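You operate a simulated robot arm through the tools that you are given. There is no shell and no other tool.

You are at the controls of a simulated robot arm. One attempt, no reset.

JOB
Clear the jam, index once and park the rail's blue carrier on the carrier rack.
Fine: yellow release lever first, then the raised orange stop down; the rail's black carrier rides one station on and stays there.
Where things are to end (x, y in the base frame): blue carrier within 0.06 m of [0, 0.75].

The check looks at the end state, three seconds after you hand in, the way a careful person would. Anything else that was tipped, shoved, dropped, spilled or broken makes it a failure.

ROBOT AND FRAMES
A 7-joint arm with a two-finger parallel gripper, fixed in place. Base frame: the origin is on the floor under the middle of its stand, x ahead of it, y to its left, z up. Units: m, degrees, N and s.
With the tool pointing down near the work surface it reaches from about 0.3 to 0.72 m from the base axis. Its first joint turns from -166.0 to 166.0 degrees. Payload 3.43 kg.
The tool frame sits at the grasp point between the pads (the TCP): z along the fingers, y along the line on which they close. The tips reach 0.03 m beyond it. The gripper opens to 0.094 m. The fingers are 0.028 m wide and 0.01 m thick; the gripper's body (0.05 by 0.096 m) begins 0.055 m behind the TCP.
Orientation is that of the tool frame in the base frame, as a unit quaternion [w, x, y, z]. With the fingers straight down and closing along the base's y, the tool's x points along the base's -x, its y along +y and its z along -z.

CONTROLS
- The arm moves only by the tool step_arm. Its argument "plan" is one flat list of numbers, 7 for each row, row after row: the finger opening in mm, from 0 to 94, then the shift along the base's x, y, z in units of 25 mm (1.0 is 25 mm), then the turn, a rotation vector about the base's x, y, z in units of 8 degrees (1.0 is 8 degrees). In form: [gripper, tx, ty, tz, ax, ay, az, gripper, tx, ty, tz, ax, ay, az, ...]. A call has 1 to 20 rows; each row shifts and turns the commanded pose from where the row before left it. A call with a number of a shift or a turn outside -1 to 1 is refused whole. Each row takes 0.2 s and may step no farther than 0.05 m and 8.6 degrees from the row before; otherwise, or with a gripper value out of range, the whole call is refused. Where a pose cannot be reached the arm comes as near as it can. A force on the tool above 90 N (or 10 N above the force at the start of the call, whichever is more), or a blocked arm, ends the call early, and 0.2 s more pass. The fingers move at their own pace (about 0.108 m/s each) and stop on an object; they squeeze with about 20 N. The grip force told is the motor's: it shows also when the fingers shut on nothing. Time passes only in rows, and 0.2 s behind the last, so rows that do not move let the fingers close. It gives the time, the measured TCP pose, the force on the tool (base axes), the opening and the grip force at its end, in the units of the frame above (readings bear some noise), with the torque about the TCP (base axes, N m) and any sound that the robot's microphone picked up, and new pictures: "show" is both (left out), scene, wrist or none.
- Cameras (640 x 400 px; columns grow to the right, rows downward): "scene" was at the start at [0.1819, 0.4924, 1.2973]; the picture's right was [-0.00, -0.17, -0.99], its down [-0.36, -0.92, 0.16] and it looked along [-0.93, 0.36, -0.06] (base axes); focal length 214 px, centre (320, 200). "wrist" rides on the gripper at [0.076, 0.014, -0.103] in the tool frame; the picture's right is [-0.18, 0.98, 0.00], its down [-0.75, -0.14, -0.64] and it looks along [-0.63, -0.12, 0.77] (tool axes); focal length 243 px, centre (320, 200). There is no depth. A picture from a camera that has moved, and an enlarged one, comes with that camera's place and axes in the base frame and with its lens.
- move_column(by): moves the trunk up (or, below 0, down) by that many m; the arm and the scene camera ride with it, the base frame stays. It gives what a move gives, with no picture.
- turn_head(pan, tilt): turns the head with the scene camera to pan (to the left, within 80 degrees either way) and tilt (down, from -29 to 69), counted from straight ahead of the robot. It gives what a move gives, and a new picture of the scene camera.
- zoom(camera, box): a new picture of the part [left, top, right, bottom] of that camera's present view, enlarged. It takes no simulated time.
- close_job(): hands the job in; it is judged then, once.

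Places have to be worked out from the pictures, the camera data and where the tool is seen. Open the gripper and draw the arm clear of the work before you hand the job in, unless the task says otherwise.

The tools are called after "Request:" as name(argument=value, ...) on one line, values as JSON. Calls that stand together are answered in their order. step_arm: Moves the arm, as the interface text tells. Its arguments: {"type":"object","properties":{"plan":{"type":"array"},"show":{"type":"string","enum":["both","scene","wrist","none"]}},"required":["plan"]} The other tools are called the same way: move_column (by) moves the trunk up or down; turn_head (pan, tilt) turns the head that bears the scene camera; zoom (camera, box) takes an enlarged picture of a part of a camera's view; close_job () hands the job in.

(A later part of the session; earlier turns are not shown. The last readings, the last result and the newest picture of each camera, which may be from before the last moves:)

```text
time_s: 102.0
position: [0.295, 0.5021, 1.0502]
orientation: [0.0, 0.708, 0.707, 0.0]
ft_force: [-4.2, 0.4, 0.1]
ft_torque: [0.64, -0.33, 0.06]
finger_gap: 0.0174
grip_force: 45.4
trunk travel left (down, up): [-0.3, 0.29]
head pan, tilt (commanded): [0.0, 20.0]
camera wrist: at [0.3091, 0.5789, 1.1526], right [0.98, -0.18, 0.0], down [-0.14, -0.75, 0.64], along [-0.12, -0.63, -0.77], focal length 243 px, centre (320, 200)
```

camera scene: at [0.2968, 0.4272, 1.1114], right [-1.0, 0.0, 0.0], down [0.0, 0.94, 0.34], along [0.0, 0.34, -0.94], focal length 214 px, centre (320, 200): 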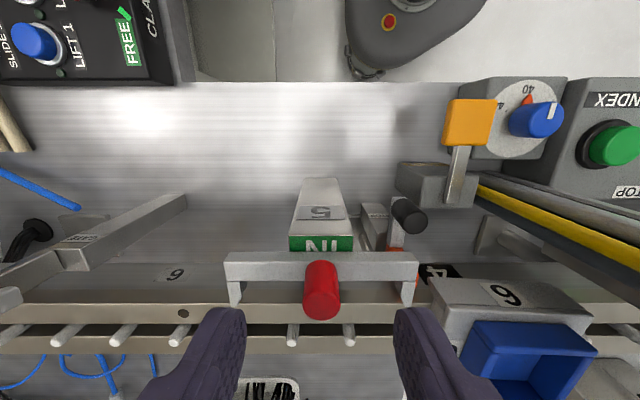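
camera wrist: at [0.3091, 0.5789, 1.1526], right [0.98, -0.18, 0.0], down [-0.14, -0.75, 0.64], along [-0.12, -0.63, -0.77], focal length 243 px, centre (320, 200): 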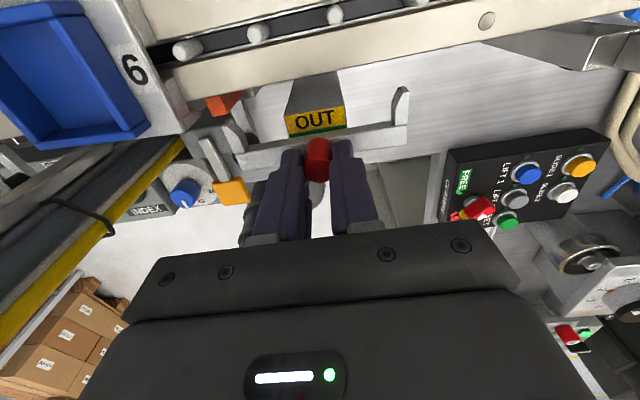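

It slides freely with the knob (4 mm so far, no resistance). Continue another ~3.5 mm.

Request:
step_arm(plan=[14, 0, -0.07, 0, 0, 0, 0, 14, 0, -0.07, 0, 0, 0, 0, 14, 0, 0, 0, 0, 0, 0], show="wrist")

```text
time_s: 102.8
position: [0.295, 0.5002, 1.05]
orientation: [0.0, 0.707, 0.707, 0.0]
ft_force: [-3.8, 12.0, 5.6]
ft_torque: [-0.24, 0.56, 0.1]
finger_gap: 0.0175
grip_force: 45.6
trunk travel left (down, up): [-0.3, 0.29]
head pan, tilt (commanded): [0.0, 20.0]
camera wrist: at [0.3091, 0.5767, 1.1527], right [0.98, -0.18, 0.0], down [-0.14, -0.75, 0.64], along [-0.12, -0.63, -0.77], focal length 243 px, centre (320, 200)
```

wrist: 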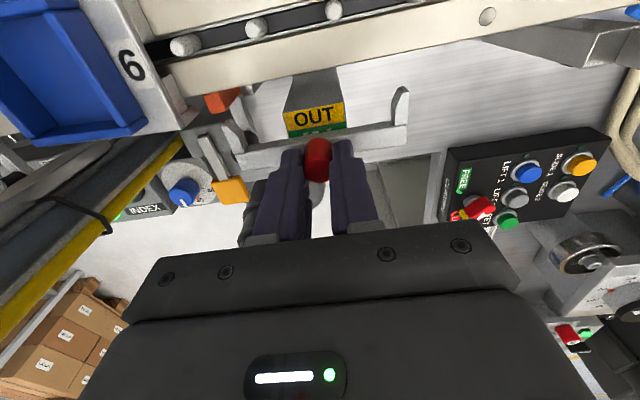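

Force of 12 N in +y: the slider has reached its OUT end stop, and the OUT/green bands look as they did originally. Release and rise.

Request:
step_arm(plan=[40, 0, 0, 0, 0, 0, 0, 60, 0, 0, 0, 0, 0, 0, 60, 0, 0, 1, 0, 0, 0, 60, 0, 0, 1, 0, 0, 0, 60, 0, 0, 1, 0, 0, 0, 60, 0, -1, 1, 0, 0, 0, 60, 0, -1, 1, 0, 0, 0, 60, 0, -1, 0, 0, 0, 0], show="scene")

Request:
zoom(camera="scene", box=[200, 180, 480, 340])

```text
time_s: 104.6
position: [0.2954, 0.4216, 1.1725]
orientation: [0.0, 0.708, 0.706, -0.002]
ft_force: [0.8, 0.2, 0.4]
ft_torque: [0.0, 0.0, 0.03]
finger_gap: 0.0602
grip_force: 0.0
trunk travel left (down, up): [-0.3, 0.29]
head pan, tilt (commanded): [0.0, 20.0]
camera scene: at [0.297, 0.3425, 1.2091], right [-1.0, 0.0, 0.0], down [0.0, 0.94, 0.34], along [0.0, 0.34, -0.94], focal length 214 px, centre (320, 200)
```

scene: 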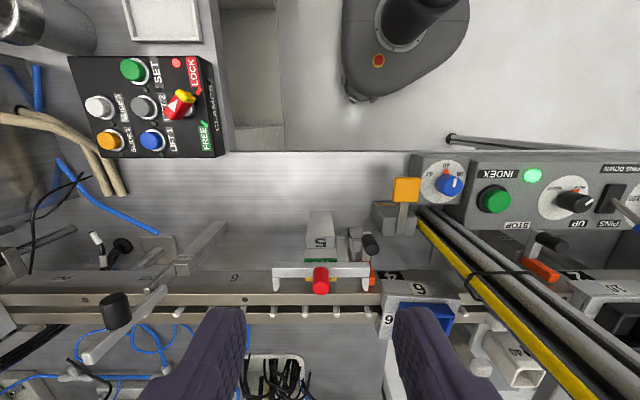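

```text
2.29 times, centred on (340, 260) of scene
camera zoom: at [0.297, 0.3425, 1.2091], right [-1.0, 0.0, 0.0], down [0.0, 0.94, 0.34], along [0.0, 0.34, -0.94], focal length 490 px, centre (274, 63)
```

zoom: 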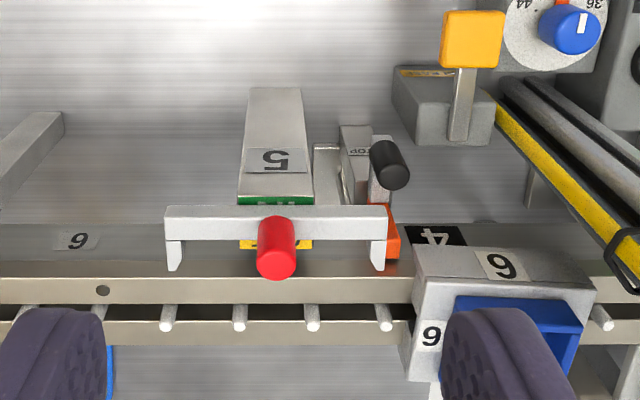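

The fork looks restored (thin green band, OUT visible, as at the start). The bar's end lies at x≥0.242, so for the stop press I'll keep the fingers at x=0.2295 (±0.01), y=0.483, off the bar. Moving there with fingers closed.

Request:
step_arm(plan=[0, -0.9, 0, -0.8, 0, 0, 0, 0, -0.9, 0, -0.8, 0, 0, 0, 0, -0.84, 0, -0.8, 0, 0, 0, 0, 0, 0, -0.8, 0, 0, 0, 0, 0, 0, -0.8, 0, 0, 0, 0, 0, 0.8, 0, 0, 0, 0, 0, 0, 0.8, 0, 0, 0, 0, 0, 0, 0.86, 0, 0, 0, 0], show="none")

Request:
turn_head(pan=0, tilt=30)

Request:
zoom(camera="scene", box=[240, 120, 440, 280])

```text
time_s: 106.4
position: [0.2293, 0.4855, 1.0742]
orientation: [0.001, 0.707, 0.707, 0.0]
ft_force: [-0.4, -0.2, 0.3]
ft_torque: [-0.03, -0.02, 0.0]
finger_gap: 0.0
grip_force: 19.9
trunk travel left (down, up): [-0.3, 0.29]
head pan, tilt (commanded): [0.0, 20.0]
```

```text
time_s: 107.2
position: [0.2305, 0.4844, 1.0728]
orientation: [-0.001, 0.707, 0.707, 0.0]
ft_force: [0.0, -1.5, 0.9]
ft_torque: [0.0, 0.0, 0.0]
finger_gap: 0.0
grip_force: 20.3
trunk travel left (down, up): [-0.3, 0.29]
head pan, tilt (commanded): [0.0, 30.0]
camera scene: at [0.2312, 0.4212, 1.111], right [-1.0, 0.0, 0.0], down [0.0, 0.87, 0.5], along [0.0, 0.5, -0.87], focal length 214 px, centre (320, 200)
```

scene: 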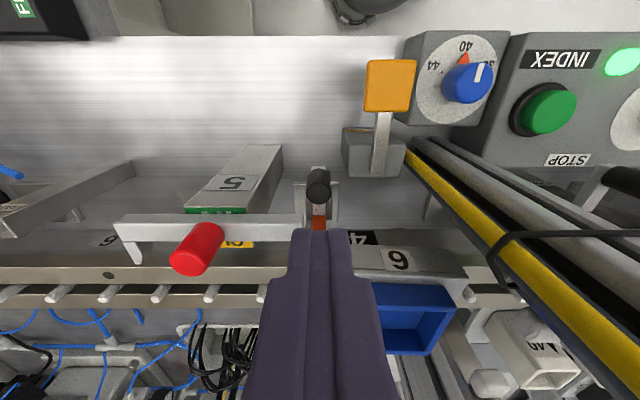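

```text
2.50 times, centred on (340, 200) of scene
camera zoom: at [0.2312, 0.4212, 1.111], right [-1.0, 0.0, 0.0], down [0.0, 0.87, 0.5], along [0.0, 0.5, -0.87], focal length 536 px, centre (270, 200)
```

zoom: 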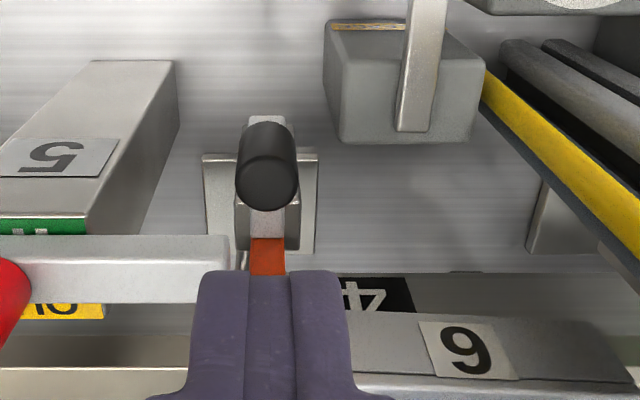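

Aligned: knob top centre (0.232, 0.489), bar end at x=0.242, fingers at 0.220–0.240. Descend to the knob, then press progressively.

Request:
step_arm(plan=[0, -0.05, -0.03, -0.7, 0, 0, 0, 0, 0, 0, -0.7, 0, 0, 0, 0, 0, 0, -0.6, 0, 0, 0, 0, 0, 0, -0.2, 0, 0, 0, 0, 0, 0, -0.16, 0, 0, 0], show="none")

```text
time_s: 108.3
position: [0.2268, 0.4843, 1.0131]
orientation: [0.0, 0.708, 0.707, -0.001]
ft_force: [-0.7, -0.6, 0.7]
ft_torque: [0.02, -0.03, 0.01]
finger_gap: 0.0
grip_force: 20.1
trunk travel left (down, up): [-0.3, 0.29]
head pan, tilt (commanded): [0.0, 30.0]
```

No contact yet at tip z=0.983. Continue in 3 mm steps.

Request:
step_arm(plan=[0, 0, 0, -0.12, 0, 0, 0, 0, 0, 0, -0.12, 0, 0, 0, 0, 0, 0, -0.12, 0, 0, 0], show="none")

```text
time_s: 109.2
position: [0.2273, 0.4835, 1.0139]
orientation: [-0.003, 0.708, 0.707, 0.006]
ft_force: [-0.5, 3.8, 81.1]
ft_torque: [1.11, -1.02, 0.04]
finger_gap: 0.0
grip_force: 20.3
trunk travel left (down, up): [-0.3, 0.29]
head pan, tilt (commanded): [0.0, 30.0]
```

81 N with no movement, and the torque says contact is at the +x/+y corner of the fingers. Let me look at what is being touched.

Request:
turn_head(pan=-30, tilt=35)

Request:
zoom(camera="scene", box=[140, 100, 340, 260])

Request:
zoom(camera="wrist", box=[240, 60, 420, 200])

```text
time_s: 110.1
position: [0.2275, 0.4834, 1.0133]
orientation: [-0.004, 0.707, 0.707, 0.007]
ft_force: [3.5, 5.5, 86.2]
ft_torque: [1.15, -1.14, 0.01]
finger_gap: 0.0001
grip_force: 20.2
trunk travel left (down, up): [-0.3, 0.29]
head pan, tilt (commanded): [-30.0, 35.0]
camera scene: at [0.1843, 0.4273, 1.0645], right [-0.87, -0.01, 0.5], down [0.28, 0.81, 0.51], along [-0.41, 0.58, -0.7], focal length 214 px, centre (320, 200)
```

scene: 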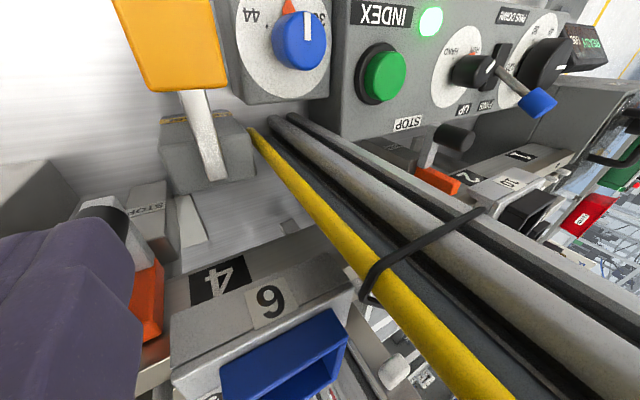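

```text
2.50 times, centred on (240, 180) of scene
camera zoom: at [0.1843, 0.4273, 1.0645], right [-0.87, -0.01, 0.5], down [0.28, 0.81, 0.51], along [-0.41, 0.58, -0.7], focal length 536 px, centre (520, 250)
```

zoom: 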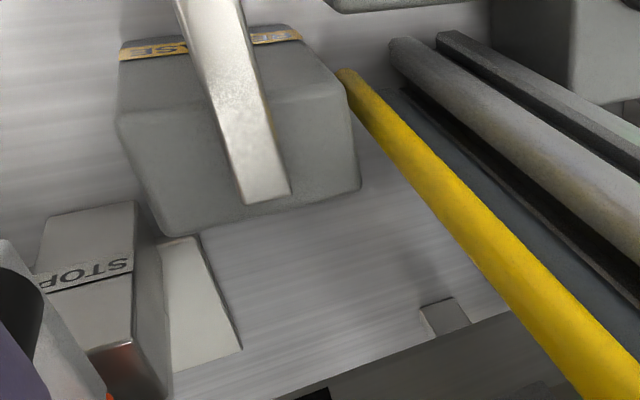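

```text
2.86 times, centred on (330, 130) of wrist
camera zoom: at [0.2411, 0.559, 1.118], right [0.98, -0.18, 0.0], down [-0.14, -0.76, 0.63], along [-0.11, -0.62, -0.78], focal length 693 px, centre (291, 400)
```

zoom: 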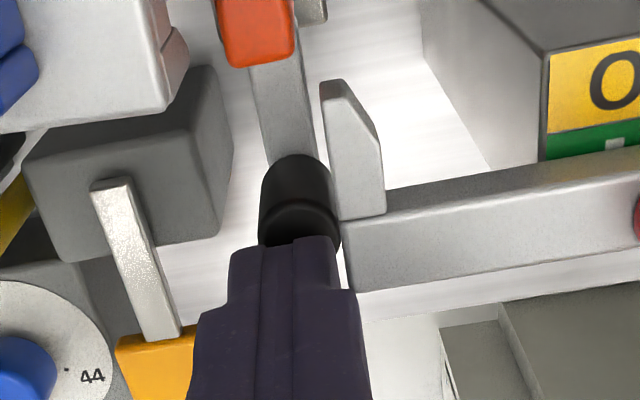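

The tell-tale: every press stopped at TCP z≈1.013, exactly the fork bar's top height, with contact at the finger corner nearest the bar - the wider finger shoulder is landing on the bar end, so the stop was never fully pressed. I'll lift, shift to x≈0.221, y≈0.481 and press again clear of the bar.

Request:
step_arm(plan=[0, 0, 0, 0.6, 0, 0, 0, 0, 0, 0, 1, 0, 0, 0, 0, 0, 0, 0.4, 0, 0, 0, 0, -0.26, -0.1, 0, 0, 0, 0, 0, 0, 0, 0, 0, 0, 0], show="none")

Request:
turn_head(pan=0, tilt=30)

Request:
zoom(camera="scene", box=[220, 120, 420, 280])

```text
time_s: 111.3
position: [0.2213, 0.4814, 1.0547]
orientation: [0.0, 0.707, 0.707, -0.001]
ft_force: [-0.2, 0.4, 0.2]
ft_torque: [-0.01, 0.04, -0.03]
finger_gap: 0.0
grip_force: 20.7
trunk travel left (down, up): [-0.3, 0.29]
head pan, tilt (commanded): [-30.0, 35.0]
```

```text
time_s: 112.2
position: [0.2216, 0.4819, 1.0549]
orientation: [0.0, 0.707, 0.707, -0.001]
ft_force: [0.1, -0.1, -0.6]
ft_torque: [0.02, -0.01, 0.0]
finger_gap: 0.0
grip_force: 19.2
trunk travel left (down, up): [-0.3, 0.29]
head pan, tilt (commanded): [0.0, 30.0]
camera scene: at [0.2228, 0.4183, 1.0933], right [-1.0, 0.0, 0.0], down [0.0, 0.87, 0.5], along [0.0, 0.5, -0.87], focal length 214 px, centre (320, 200)
```

scene: 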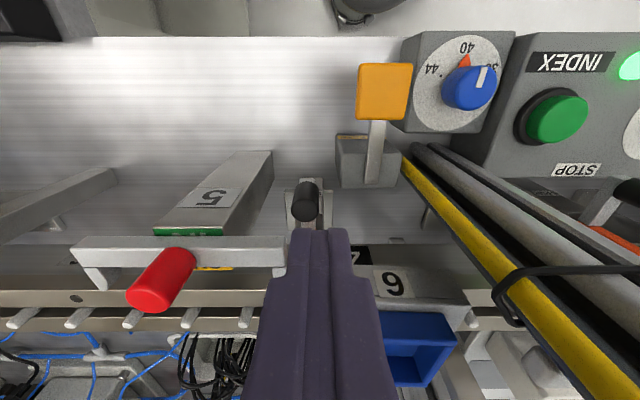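

```text
2.50 times, centred on (320, 200) of scene
camera zoom: at [0.2228, 0.4183, 1.0933], right [-1.0, 0.0, 0.0], down [0.0, 0.87, 0.5], along [0.0, 0.5, -0.87], focal length 536 px, centre (320, 200)
```

zoom: 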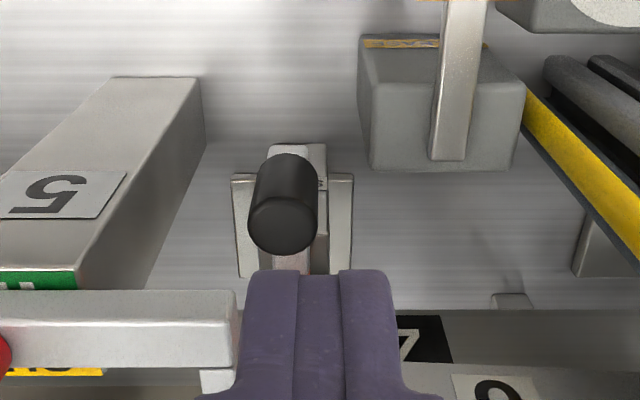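

The shoulder's +x edge is now ≈0.237, clear of the bar end (0.242). Descend and press in small steps.

Request:
step_arm(plan=[0, 0, 0, -0.8, 0, 0, 0, 0, 0, 0, -0.7, 0, 0, 0, 0, 0, 0, -0.15, 0, 0, 0, 0, 0, 0, -0.12, 0, 0, 0], show="none")

```text
time_s: 113.2
position: [0.222, 0.482, 1.0116]
orientation: [0.001, 0.707, 0.707, 0.0]
ft_force: [-0.1, -0.8, 1.9]
ft_torque: [-0.02, -0.02, -0.01]
finger_gap: 0.0
grip_force: 20.1
trunk travel left (down, up): [-0.3, 0.29]
head pan, tilt (commanded): [0.0, 30.0]
```

Past the earlier stopping height with almost no force. Continue pressing in small steps.

Request:
step_arm(plan=[0, 0, 0, -0.12, 0, 0, 0, 0, 0, 0, -0.12, 0, 0, 0], show="none")

```text
time_s: 113.8
position: [0.2214, 0.4817, 1.0078]
orientation: [0.0, 0.708, 0.706, 0.001]
ft_force: [-0.1, -2.1, 21.3]
ft_torque: [0.16, -0.05, 0.02]
finger_gap: 0.0
grip_force: 20.2
trunk travel left (down, up): [-0.3, 0.29]
head pan, tilt (commanded): [0.0, 30.0]
```

Request:
step_arm(plan=[0, 0, 0, -0.1, 0, 0, 0, 0, 0, 0, -0.1, 0, 0, 0], show="wrist")

```text
time_s: 114.5
position: [0.2206, 0.4813, 1.007]
orientation: [-0.003, 0.708, 0.706, 0.006]
ft_force: [1.4, 1.9, 81.7]
ft_torque: [0.93, -0.21, -0.16]
finger_gap: 0.0
grip_force: 19.7
trunk travel left (down, up): [-0.3, 0.29]
head pan, tilt (commanded): [0.0, 30.0]
camera wrist: at [0.2351, 0.5565, 1.1117], right [0.98, -0.19, 0.0], down [-0.15, -0.76, 0.63], along [-0.11, -0.62, -0.78], focal length 243 px, centre (320, 200)
```

wrist: 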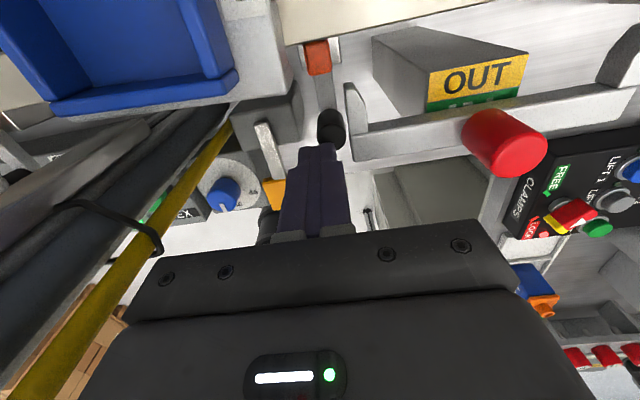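

Hard stop at TCP z=1.007 with 82 N, about 6 mm lower than before. I'll lift off and check the stop's height.

Request:
step_arm(plan=[0, 0, 0, 0.6, 0, 0, 0, 0, 0, 0, 1, 0, 0, 0, 0, 0, 0, 1, 0, 0, 0, 0, 0, 0, 0.6, 0, 0, 0, 0, 0, -0.8, 0, 0, 0, 0, 0, 0, -0.8, 0, 0, 0, 0, 0, 0, -0.8, 0, 0, 0, 0], show="none")

Request:
turn_head(pan=0, tilt=20)

Request:
zoom(camera="scene", box=[160, 140, 420, 340])

```text
time_s: 116.0
position: [0.2223, 0.4214, 1.0804]
orientation: [0.001, 0.707, 0.707, 0.0]
ft_force: [0.6, -0.5, 1.1]
ft_torque: [0.0, 0.02, -0.01]
finger_gap: 0.0003
grip_force: 19.9
trunk travel left (down, up): [-0.3, 0.29]
head pan, tilt (commanded): [0.0, 30.0]
```

```text
time_s: 116.8
position: [0.2218, 0.4229, 1.0813]
orientation: [0.001, 0.707, 0.707, -0.001]
ft_force: [0.4, 0.4, -0.7]
ft_torque: [0.0, -0.05, 0.0]
finger_gap: 0.0
grip_force: 20.2
trunk travel left (down, up): [-0.3, 0.29]
head pan, tilt (commanded): [0.0, 20.0]
camera scene: at [0.2236, 0.3425, 1.1164], right [-1.0, 0.0, 0.0], down [0.0, 0.94, 0.34], along [0.0, 0.34, -0.94], focal length 214 px, centre (320, 200)
```

scene: 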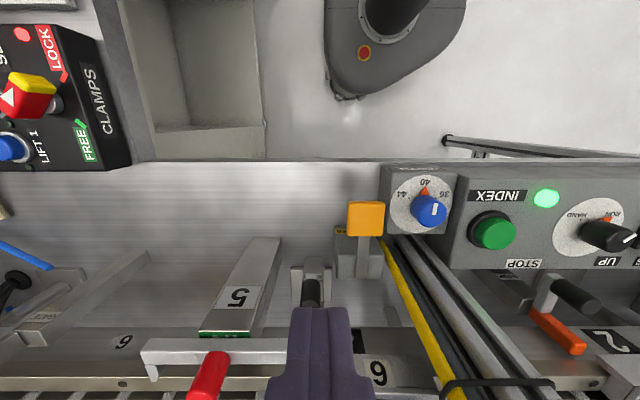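

```text
2.00 times, centred on (290, 240) of scene
camera zoom: at [0.2236, 0.3425, 1.1164], right [-1.0, 0.0, 0.0], down [0.0, 0.94, 0.34], along [0.0, 0.34, -0.94], focal length 429 px, centre (380, 120)
```

zoom: 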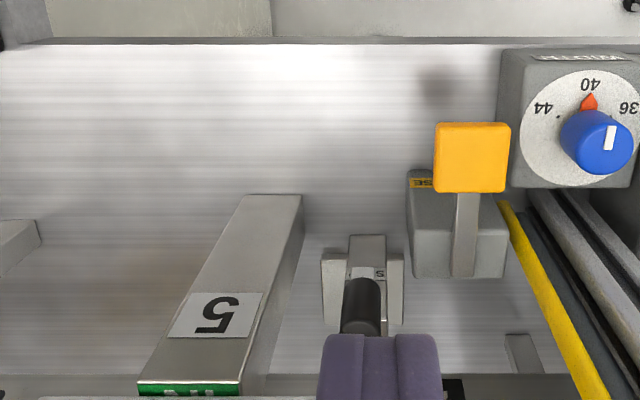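

Next I rotate back to yaw 0 and return to the comparison viewpoint (TCP 0.071, 0.3165, 1.0527) to verify the stop height before indexing.

Request:
step_arm(plan=[0, 0, -1, 0, 0, 0, 0, 0, 0, -1, 0, 0, 0, 0, 0, 0, -0.5, 0, 0, 0, 0, 0, -0.53, -0.15, -0.1, 0, 0, 1, 0, -0.53, -0.15, -0.1, 0, 0, 1, 0, -0.53, -0.15, -0.1, 0, 0, 1, 0, -0.53, -0.15, -0.1, 0, 0, 1, 0, -0.53, -0.15, -0.1, 0, 0, 1, 0, -0.53, -0.15, -0.1, 0, 0, 1, 0, -0.53, -0.15, -0.1, 0, 0, 1, 0, -0.53, -0.15, -0.1, 0, 0, 1, 0, -0.53, -0.15, -0.1, 0, 0, 1, 0, -0.53, -0.15, -0.1, 0, 0, 1, 0, -0.53, -0.15, -0.1, 0, 0, 1, 0, -0.2, -0.1, -0.05, 0, 0, 0.25], show="none")

Request:
turn_head(pan=70, tilt=0)

Request:
zoom(camera="scene", box=[300, 50, 500, 200])

```text
time_s: 120.0
position: [0.0724, 0.3147, 1.0513]
orientation: [0.001, -0.001, 1.0, 0.001]
ft_force: [0.7, -0.5, -0.1]
ft_torque: [-0.02, -0.02, 0.0]
finger_gap: 0.0
grip_force: 20.0
trunk travel left (down, up): [-0.3, 0.29]
head pan, tilt (commanded): [0.0, 20.0]
```

```text
time_s: 121.4
position: [0.0724, 0.3144, 1.0518]
orientation: [0.001, 0.001, 1.0, 0.0]
ft_force: [0.5, 0.0, -0.2]
ft_torque: [0.01, 0.01, -0.02]
finger_gap: 0.0002
grip_force: 19.8
trunk travel left (down, up): [-0.3, 0.29]
head pan, tilt (commanded): [70.0, 0.0]
camera scene: at [0.1826, 0.397, 1.1487], right [0.0, -0.34, -0.94], down [-1.0, 0.0, 0.0], along [0.0, 0.94, -0.34], focal length 214 px, centre (320, 200)
```

scene: 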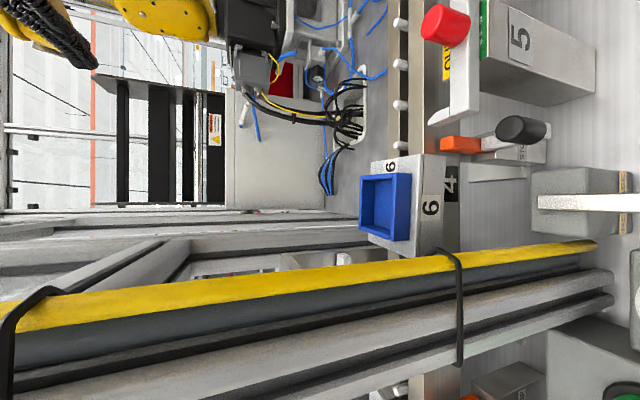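

```text
2.67 times, centred on (400, 125) of scene
camera zoom: at [0.1826, 0.397, 1.1487], right [0.0, -0.34, -0.94], down [-1.0, 0.0, 0.0], along [0.0, 0.94, -0.34], focal length 572 px, centre (107, 400)
```

zoom: 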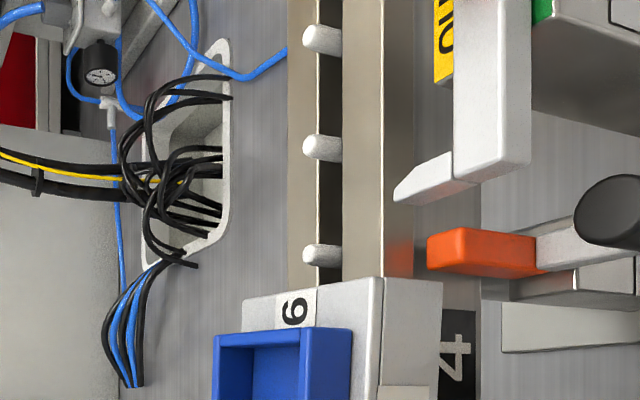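

Relative to the rail edge, stop 4 now matches stop 2 (fully down), the blue carrier is back square at its home position and the fork bar matches its original place. Now the INDEX button again: tilt the tool 30° and approach as before.

Request:
step_arm(plan=[0, -0.194, 0.6, 0.3, 0.94, 0, 0, 0, -0.194, 0.6, 0.3, 0.94, 0, 0, 0, -0.194, 0.6, 0.3, 0.94, 0, 0, 0, -0.194, 0.6, 0.3, 0.93, 0, 0], show="none")

Request:
turn_head(pan=20, tilt=35)

```text
time_s: 122.4
position: [0.052, 0.3754, 1.0824]
orientation: [0.0, 0.001, 0.966, 0.26]
ft_force: [-0.1, 0.3, -0.4]
ft_torque: [0.01, -0.03, -0.02]
finger_gap: 0.0001
grip_force: 20.5
trunk travel left (down, up): [-0.3, 0.29]
head pan, tilt (commanded): [70.0, 0.0]
```

```text
time_s: 123.6
position: [0.0526, 0.3755, 1.082]
orientation: [0.0, 0.0, 0.966, 0.258]
ft_force: [0.7, -0.4, -0.8]
ft_torque: [0.01, 0.06, 0.04]
finger_gap: 0.0002
grip_force: 19.5
trunk travel left (down, up): [-0.3, 0.29]
head pan, tilt (commanded): [20.0, 35.0]
camera scene: at [0.1071, 0.3755, 1.1368], right [0.0, -0.64, -0.77], down [-0.82, -0.44, 0.37], along [-0.57, 0.63, -0.53], focal length 214 px, centre (320, 200)
```

scene: 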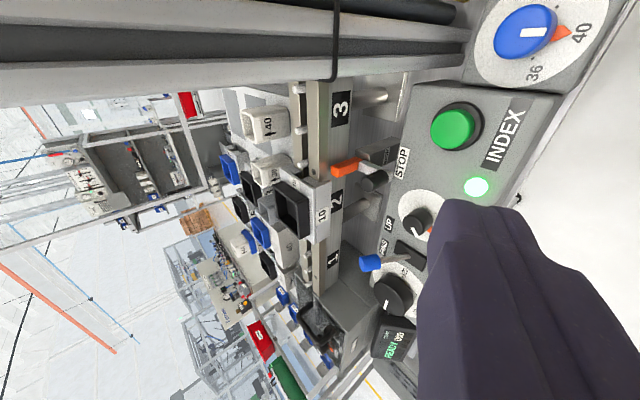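

READY and green again. Now press INDEX with the same motion that clicked before.

Request:
step_arm(plan=[0, 0, 0.7, -1, 0, 0, 0, 0, 0, 0.7, -1, 0, 0, 0, 0, 0, 0.7, -1, 0, 0, 0, 0, 0, 0.26, -0.9, 0, 0, 0, 0, 0, 0, -0.8, 0, 0, 0, 0, 0, 0, -0.2, 0, 0, 0, 0, 0, 0, -0.18, 0, 0, 0], show="both")

```text
time_s: 125.2
position: [0.0534, 0.4329, 0.9558]
orientation: [0.001, 0.001, 0.966, 0.26]
ft_force: [-0.7, 3.4, 24.8]
ft_torque: [0.29, 0.0, 0.01]
finger_gap: 0.0
grip_force: 20.2
trunk travel left (down, up): [-0.3, 0.29]
head pan, tilt (commanded): [20.0, 35.0]
heard: click
camera scene: at [0.1074, 0.4336, 1.0107], right [0.0, -0.64, -0.77], down [-0.82, -0.44, 0.37], along [-0.57, 0.63, -0.53], focal length 214 px, centre (320, 200)
camera wrist: at [-0.0241, 0.3947, 1.0529], right [0.18, 0.85, 0.5], down [0.75, -0.45, 0.48], along [0.63, 0.28, -0.72], focal length 243 px, centre (320, 200)
```

scene: 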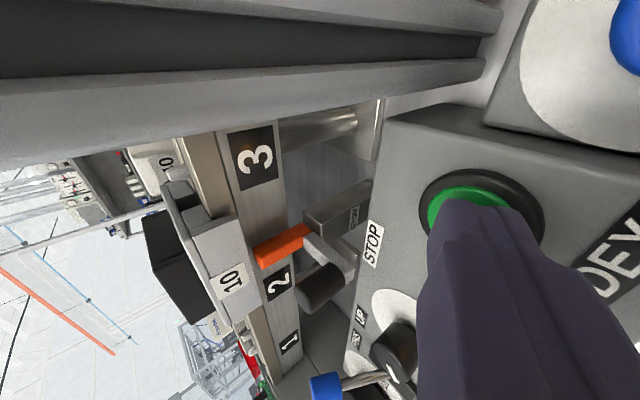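
wrist: 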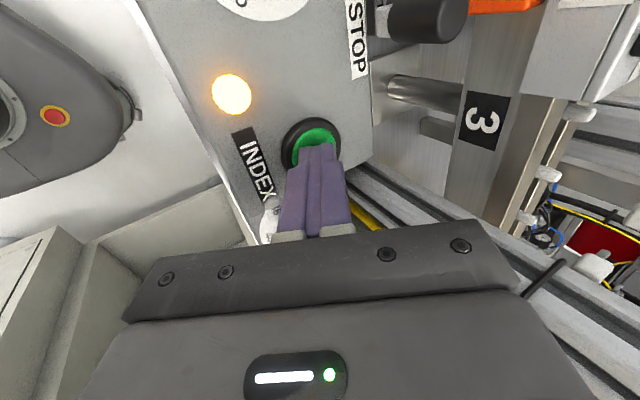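

Click, amber lamp, and the black carrier is already advancing past stop 2. Lift off straight up and wait.

Request:
step_arm(plan=[0, 0, 0, 0.8, 0, 0, 0, 0, 0, 0, 1, 0, 0, 0, 0, 0, 0, 1, 0, 0, 0, 0, 0, -0.5, 1, 0, 0, 0, 0, 0, -0.5, 1, 0, 0, 0, 0, 0, 0, 0, 0, 0, 0, 0, 0, 0, 0, 0, 0, 0, 0, 0, 0, 0, 0, 0, 0], show="both")

```text
time_s: 127.0
position: [0.052, 0.4088, 1.0753]
orientation: [0.0, 0.001, 0.966, 0.259]
ft_force: [0.5, -0.5, 0.2]
ft_torque: [0.03, 0.01, 0.04]
finger_gap: 0.0002
grip_force: 19.6
trunk travel left (down, up): [-0.3, 0.29]
head pan, tilt (commanded): [20.0, 35.0]
camera scene: at [0.1069, 0.4096, 1.1299], right [0.0, -0.64, -0.77], down [-0.82, -0.44, 0.37], along [-0.57, 0.63, -0.53], focal length 214 px, centre (320, 200)
camera wrist: at [-0.0245, 0.3708, 1.1724], right [0.18, 0.85, 0.49], down [0.75, -0.44, 0.49], along [0.63, 0.28, -0.72], focal length 243 px, centre (320, 200)
```

scene: 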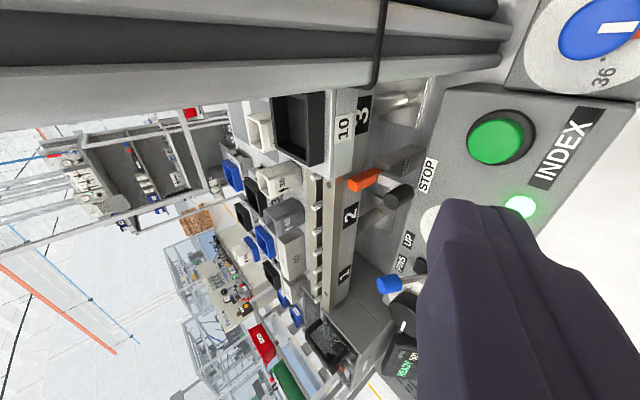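
wrist: 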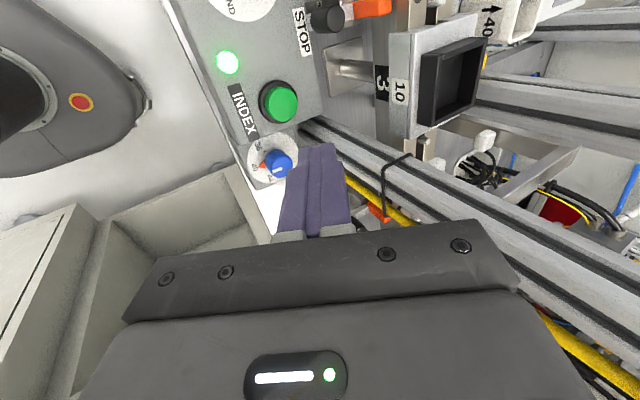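

The index succeeded: black carrier 10 is at station 3, lamp green, READY. Check the display, then go upright and look for the blue carrier at station 5.

Request:
zoom(camera="scene", box=[370, 320, 450, 400])

Request:
step_arm(plan=[0, 0, -0.6, 1, -0.94, 0, 0, 0, 0, -0.6, 1, -0.94, 0, 0, 0, 0, -0.6, 1, -0.94, 0, 0, 0, 0, -0.6, 1, -0.93, 0, 0, 0, 1, 0, 0, 0, 0, 0, 0, 1, 0, 0, 0, 0, 0, 0, 1, 0, 0, 0, 0, 0, 0, 1, 0, 0, 0, 0, 0, 0, 1, 0, 0, 0, 0, 0, 0, 1, 0, 0, 0, 0, 0], show="none")

Request:
turn_head(pan=30, tilt=0)

Request:
zoom(camera="scene", box=[220, 80, 460, 280])

```text
5.00 times, centred on (410, 360) of scene
camera zoom: at [0.1069, 0.4096, 1.1299], right [0.0, -0.64, -0.77], down [-0.82, -0.44, 0.37], along [-0.57, 0.63, -0.53], focal length 1072 px, centre (-130, -600)
```

zoom: 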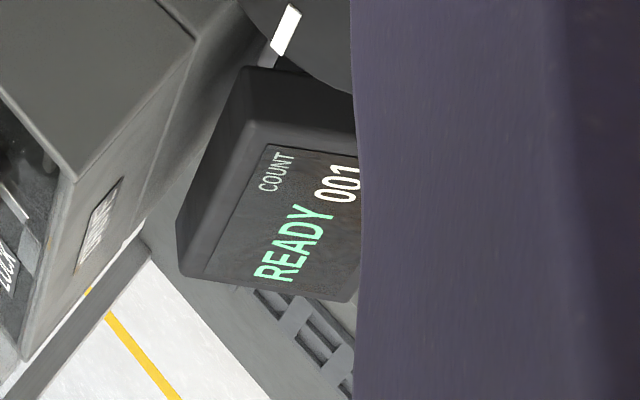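

```text
time_s: 129.2
position: [0.2028, 0.348, 1.1742]
orientation: [0.001, 0.0, 1.0, 0.0]
ft_force: [-0.3, -0.1, -0.2]
ft_torque: [-0.03, 0.01, -0.04]
finger_gap: 0.0
grip_force: 19.9
trunk travel left (down, up): [-0.3, 0.29]
head pan, tilt (commanded): [20.0, 35.0]
```

```text
time_s: 130.2
position: [0.2029, 0.3481, 1.1733]
orientation: [0.0, 0.0, 1.0, -0.001]
ft_force: [0.8, -0.3, -0.3]
ft_torque: [-0.03, 0.01, -0.01]
finger_gap: 0.0
grip_force: 19.8
trunk travel left (down, up): [-0.3, 0.29]
head pan, tilt (commanded): [30.0, 0.0]
camera scene: at [0.3136, 0.3912, 1.2239], right [0.0, -0.87, -0.5], down [-1.0, 0.0, 0.0], along [0.0, 0.5, -0.87], focal length 214 px, centre (320, 200)
```

scene: 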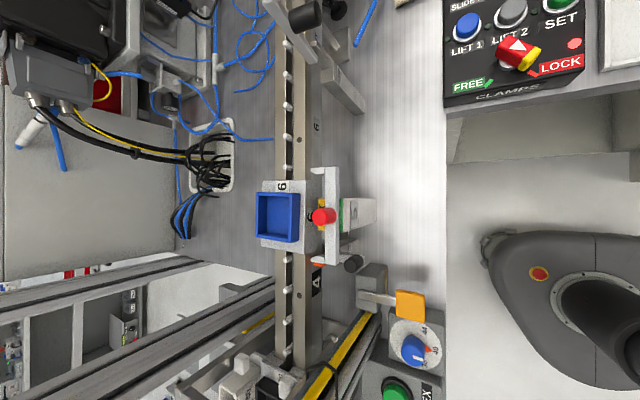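

```text
2.00 times, centred on (340, 180) of scene
camera zoom: at [0.3136, 0.3912, 1.2239], right [0.0, -0.87, -0.5], down [-1.0, 0.0, 0.0], along [0.0, 0.5, -0.87], focal length 429 px, centre (280, 240)
```

zoom: 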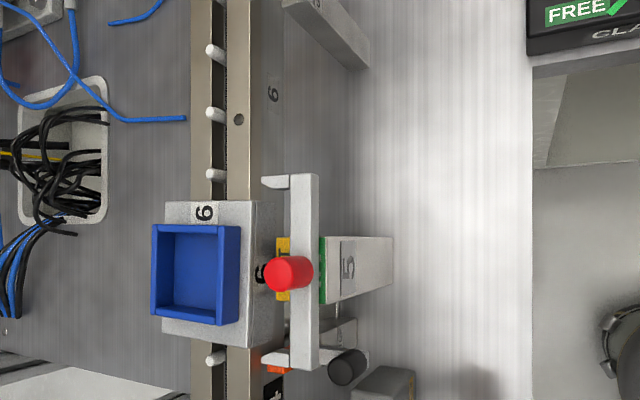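

Count reads 001 - indexed once. The blue carrier sits at station 5 with its tray (≈56 mm square, rim z≈1.035) centred near (0.294, 0.5625). I'll yaw -90° (fingers closing along x), open, and come above it.

Request:
step_arm(plan=[80, 0.94, 0.35, 0, 0, 0, -1, 80, 0.94, 0.35, 0, 0, 0, -1, 80, 0.94, 0.35, 0, 0, 0, -1, 80, 0.82, 0.35, 0, 0, 0, -1, 80, 0, 0.35, 0, 0, 0, -1, 80, 0, 0.35, 0, 0, 0, -1, 80, 0, 0.35, 0, 0, 0, -1, 80, 0, 0.35, 0, 0, 0, -1, 80, 0, 0, 0, 0, 0, -1, 80, 0, 0, 0, 0, 0, -1, 80, 0, 0, 0, 0, 0, -1, 80, 0, 0, 0, 0, 0, -0.25], show="none")

Request:
turn_head(pan=0, tilt=25)

Request:
zoom(camera="scene", box=[220, 200, 420, 360])

```text
time_s: 132.8
position: [0.2933, 0.4198, 1.1742]
orientation: [0.0, 0.708, 0.706, -0.001]
ft_force: [1.1, 0.8, -0.5]
ft_torque: [-0.01, -0.02, 0.0]
finger_gap: 0.08
grip_force: 0.0
trunk travel left (down, up): [-0.3, 0.29]
head pan, tilt (commanded): [30.0, 0.0]
```

```text
time_s: 133.7
position: [0.2932, 0.4197, 1.1745]
orientation: [0.001, 0.707, 0.707, 0.0]
ft_force: [0.1, 0.1, -0.1]
ft_torque: [0.0, -0.02, 0.02]
finger_gap: 0.0802
grip_force: 0.1
trunk travel left (down, up): [-0.3, 0.29]
head pan, tilt (commanded): [0.0, 25.0]
camera scene: at [0.2947, 0.348, 1.2106], right [-1.0, 0.0, 0.0], down [0.0, 0.91, 0.42], along [0.0, 0.42, -0.91], focal length 214 px, centre (320, 200)
```

scene: 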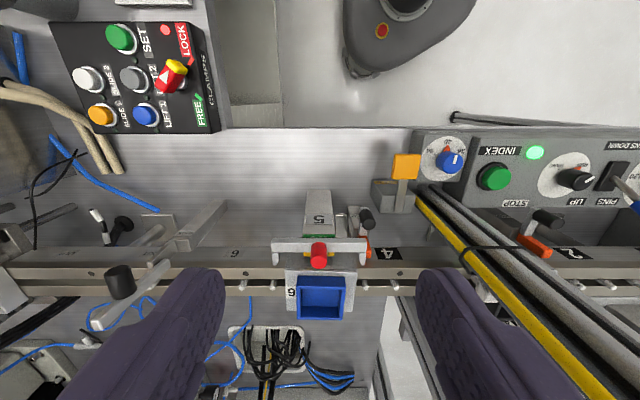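

```text
2.50 times, centred on (320, 280) of scene
camera zoom: at [0.2947, 0.348, 1.2106], right [-1.0, 0.0, 0.0], down [0.0, 0.91, 0.42], along [0.0, 0.42, -0.91], focal length 536 px, centre (320, 0)
```

zoom: 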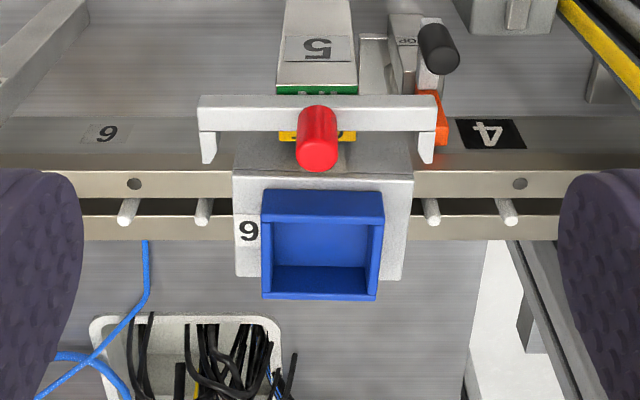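

Tray measured: x 0.265–0.3216 (centre 0.2933), y 0.538–0.590 (centre 0.564), rim z≈1.035. Move above it and descend partway.

Request:
step_arm(plan=[80, 0, 0.96, 0, 0, 0, 0, 80, 0, 0.96, 0, 0, 0, 0, 80, 0, 0.96, 0, 0, 0, 0, 80, 0, 0.96, 0, 0, 0, 0, 80, 0, 0.96, 0, 0, 0, 0, 80, 0, 0.97, 0, 0, 0, 0, 80, 0, 0, -1, 0, 0, 0, 80, 0, 0, -1, 0, 0, 0, 80, 0, 0, -1, 0, 0, 0], show="both")

```text
time_s: 135.7
position: [0.2958, 0.5633, 1.0991]
orientation: [-0.001, 0.707, 0.707, -0.001]
ft_force: [-1.0, -0.2, -0.7]
ft_torque: [0.01, 0.01, 0.03]
finger_gap: 0.08
grip_force: 0.1
trunk travel left (down, up): [-0.3, 0.29]
head pan, tilt (commanded): [0.0, 25.0]
camera scene: at [0.2971, 0.4917, 1.1363], right [-1.0, 0.0, 0.0], down [0.0, 0.91, 0.42], along [0.0, 0.42, -0.91], focal length 214 px, centre (320, 200)
camera wrist: at [0.3102, 0.64, 1.2034], right [0.98, -0.18, 0.0], down [-0.14, -0.75, 0.64], along [-0.12, -0.63, -0.77], focal length 243 px, centre (320, 200)
```

scene: 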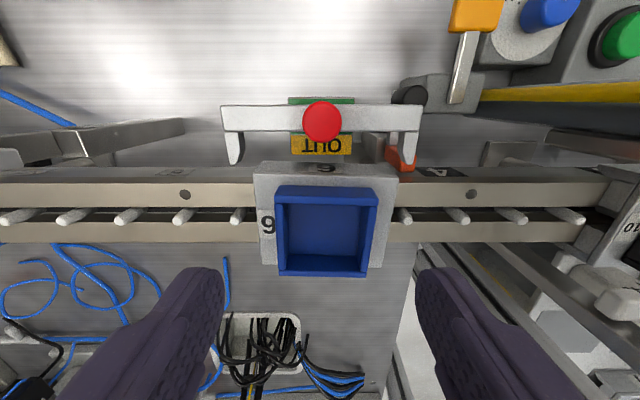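
wrist: 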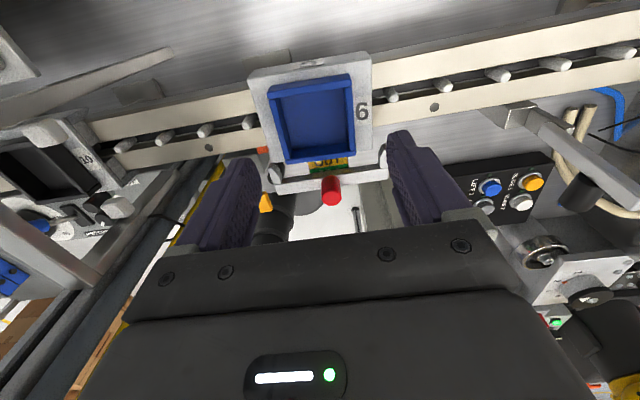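

Well centred (tray x≈0.2937, y≈0.563). Descend so the tips are just above the carrier's base (tip z≈1.022) and close on the tray walls.

Request:
step_arm(plan=[80, -0.07, 0, -0.7, 0, 0, 0, 80, 0, 0, -0.7, 0, 0, 0, 80, 0, 0, -0.46, 0, 0, 0, 66, 0, 0, 0, 0, 0, 0, 52, 0, 0, 0, 0, 0, 0, 48, 0, 0, 0, 0, 0, 0, 48, 0, 0, 0, 0, 0, 0], show="both")

```text
time_s: 137.3
position: [0.2913, 0.5638, 1.0542]
orientation: [0.0, 0.707, 0.707, -0.001]
ft_force: [0.9, 0.2, 2.9]
ft_torque: [0.11, -0.09, -0.06]
finger_gap: 0.0568
grip_force: 20.0
trunk travel left (down, up): [-0.3, 0.29]
head pan, tilt (commanded): [0.0, 25.0]
camera scene: at [0.2931, 0.4916, 1.0896], right [-1.0, 0.0, 0.0], down [0.0, 0.91, 0.42], along [0.0, 0.42, -0.91], focal length 214 px, centre (320, 200)
camera wrist: at [0.3062, 0.6398, 1.1567], right [0.98, -0.18, 0.0], down [-0.14, -0.75, 0.64], along [-0.12, -0.63, -0.77], focal length 243 px, centre (320, 200)
```

scene: 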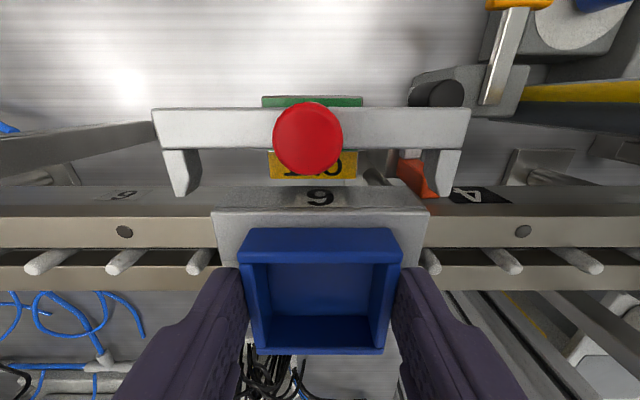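
wrist: 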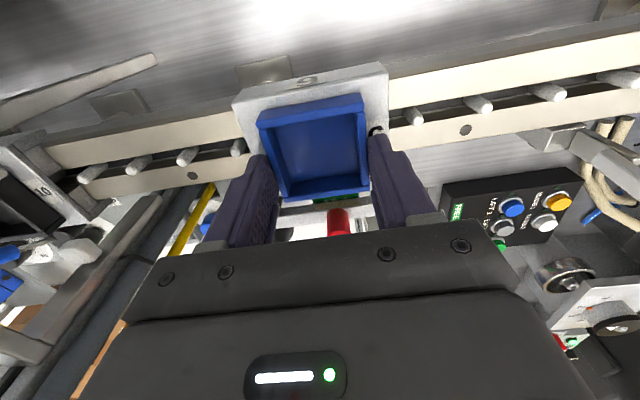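

Gripped the tray at 56.8 mm with 20 N. Lift slowly and check.

Request:
step_arm(plan=[48, 0, 0, 0.3, 0, 0, 0, 48, 0, 0, 0.5, 0, 0, 0, 48, 0, 0, 0.8, 0, 0, 0, 48, 0, 0, 0.8, 0, 0, 0], show="both")

```text
time_s: 138.3
position: [0.2928, 0.5632, 1.1135]
orientation: [0.0, 0.707, 0.707, 0.0]
ft_force: [0.7, 0.2, -2.4]
ft_torque: [-0.02, 0.04, 0.0]
finger_gap: 0.0567
grip_force: 20.1
trunk travel left (down, up): [-0.3, 0.29]
head pan, tilt (commanded): [0.0, 25.0]
camera scene: at [0.2934, 0.4914, 1.15], right [-1.0, 0.0, 0.0], down [0.0, 0.91, 0.42], along [0.0, 0.42, -0.91], focal length 214 px, centre (320, 200)
camera wrist: at [0.3065, 0.6397, 1.2169], right [0.98, -0.18, 0.0], down [-0.14, -0.75, 0.64], along [-0.12, -0.63, -0.77], focal length 243 px, centre (320, 200)
```

scene: 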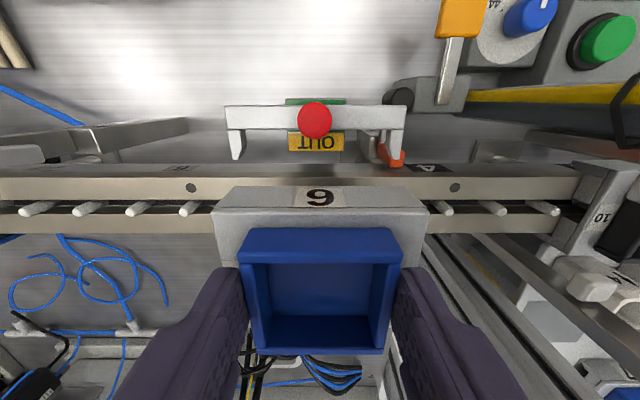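
wrist: 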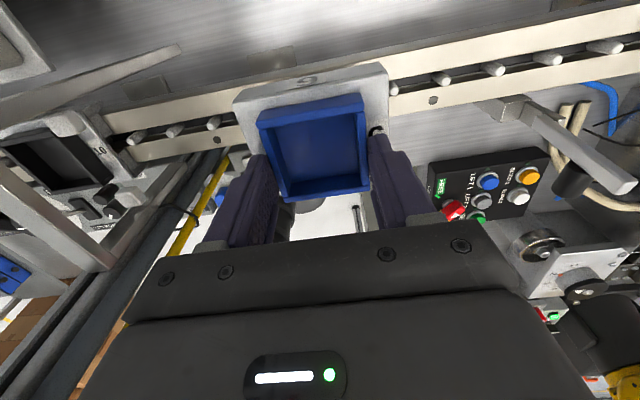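

The carrier is off the rail and level (≈2.5 N). Raise to z≈1.20, then retreat in -y to about 0.33 to go around the post.

Request:
step_arm(plan=[48, 0, 0, 0.9, 0, 0, 0, 48, 0, 0, 0.9, 0, 0, 0, 48, 0, 0, 0.9, 0, 0, 0, 48, 0, 0, 0.9, 0, 0, 0, 48, 0, -0.93, 0, 0, 0, 0, 48, 0, -0.93, 0, 0, 0, 0, 48, 0, -0.93, 0, 0, 0, 0, 48, 0, -0.93, 0, 0, 0, 0, 48, 0, -0.93, 0, 0, 0, 0, 48, 0, -0.93, 0, 0, 0, 0, 48, 0, -0.93, 0, 0, 0, 0, 48, 0, -0.93, 0, 0, 0, 0, 48, 0, -0.93, 0, 0, 0, 0, 48, 0, -0.93, 0, 0, 0, 0], show="both")

```text
time_s: 141.3
position: [0.2916, 0.3306, 1.2033]
orientation: [0.0, 0.708, 0.707, 0.0]
ft_force: [-0.9, -0.1, -2.0]
ft_torque: [-0.04, -0.01, 0.0]
finger_gap: 0.0566
grip_force: 19.4
trunk travel left (down, up): [-0.3, 0.29]
head pan, tilt (commanded): [0.0, 25.0]
camera scene: at [0.2922, 0.259, 1.2401], right [-1.0, 0.0, 0.0], down [0.0, 0.91, 0.42], along [0.0, 0.42, -0.91], focal length 214 px, centre (320, 200)
camera wrist: at [0.3053, 0.4073, 1.3073], right [0.98, -0.18, 0.0], down [-0.14, -0.75, 0.64], along [-0.12, -0.63, -0.77], focal length 243 px, centre (320, 200)
```

scene: 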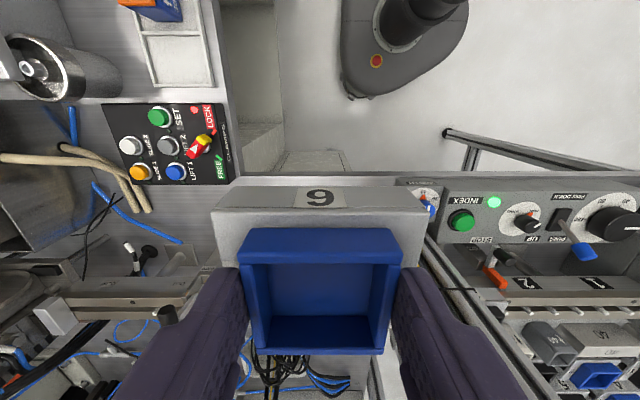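
wrist: 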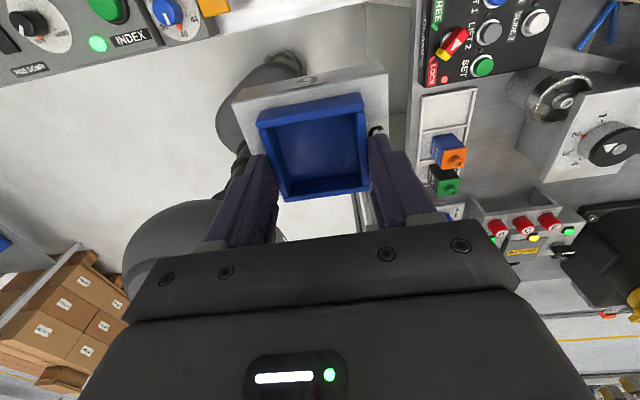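

Carrier held securely. Now translate along -x to x≈0 at y=0.33, clear of the post.

Request:
step_arm(plan=[48, -0.97, 0, 0, 0, 0, 0, 48, -0.97, 0, 0, 0, 0, 0, 48, -0.97, 0, 0, 0, 0, 0, 48, -0.97, 0, 0, 0, 0, 0, 48, -0.97, 0, 0, 0, 0, 0, 48, -0.97, 0, 0, 0, 0, 0, 48, -0.97, 0, 0, 0, 0, 0, 48, -0.97, 0, 0, 0, 0, 0, 48, -0.97, 0, 0, 0, 0, 0, 48, -0.97, 0, 0, 0, 0, 0, 48, -0.97, 0, 0, 0, 0, 0, 48, -0.97, 0, 0, 0, 0, 0], show="both")

```text
time_s: 143.9
position: [-0.0001, 0.3309, 1.2029]
orientation: [0.0, 0.708, 0.706, 0.0]
ft_force: [-0.4, -0.5, -2.2]
ft_torque: [0.0, -0.01, -0.02]
finger_gap: 0.0566
grip_force: 20.2
trunk travel left (down, up): [-0.3, 0.29]
head pan, tilt (commanded): [0.0, 25.0]
camera scene: at [0.0004, 0.2598, 1.2397], right [-1.0, 0.0, 0.0], down [0.0, 0.91, 0.42], along [0.0, 0.42, -0.91], focal length 214 px, centre (320, 200)
camera wrist: at [0.0137, 0.408, 1.3068], right [0.98, -0.19, 0.0], down [-0.14, -0.75, 0.64], along [-0.12, -0.63, -0.77], focal length 243 px, centre (320, 200)
```

scene: 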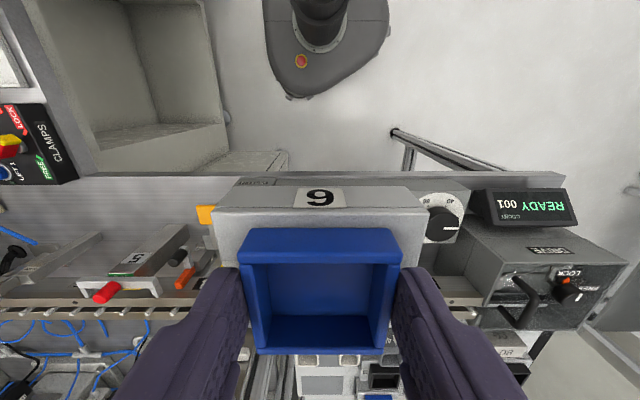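
wrist: 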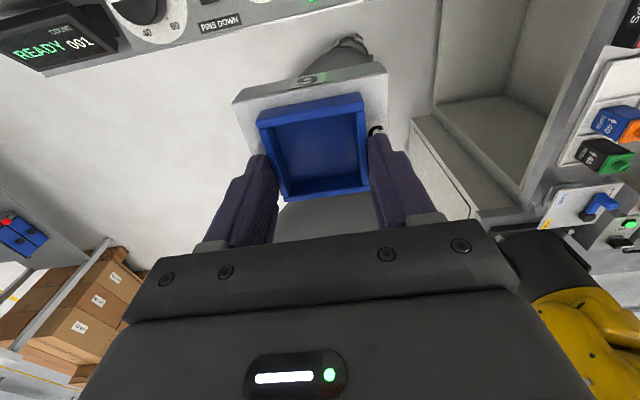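

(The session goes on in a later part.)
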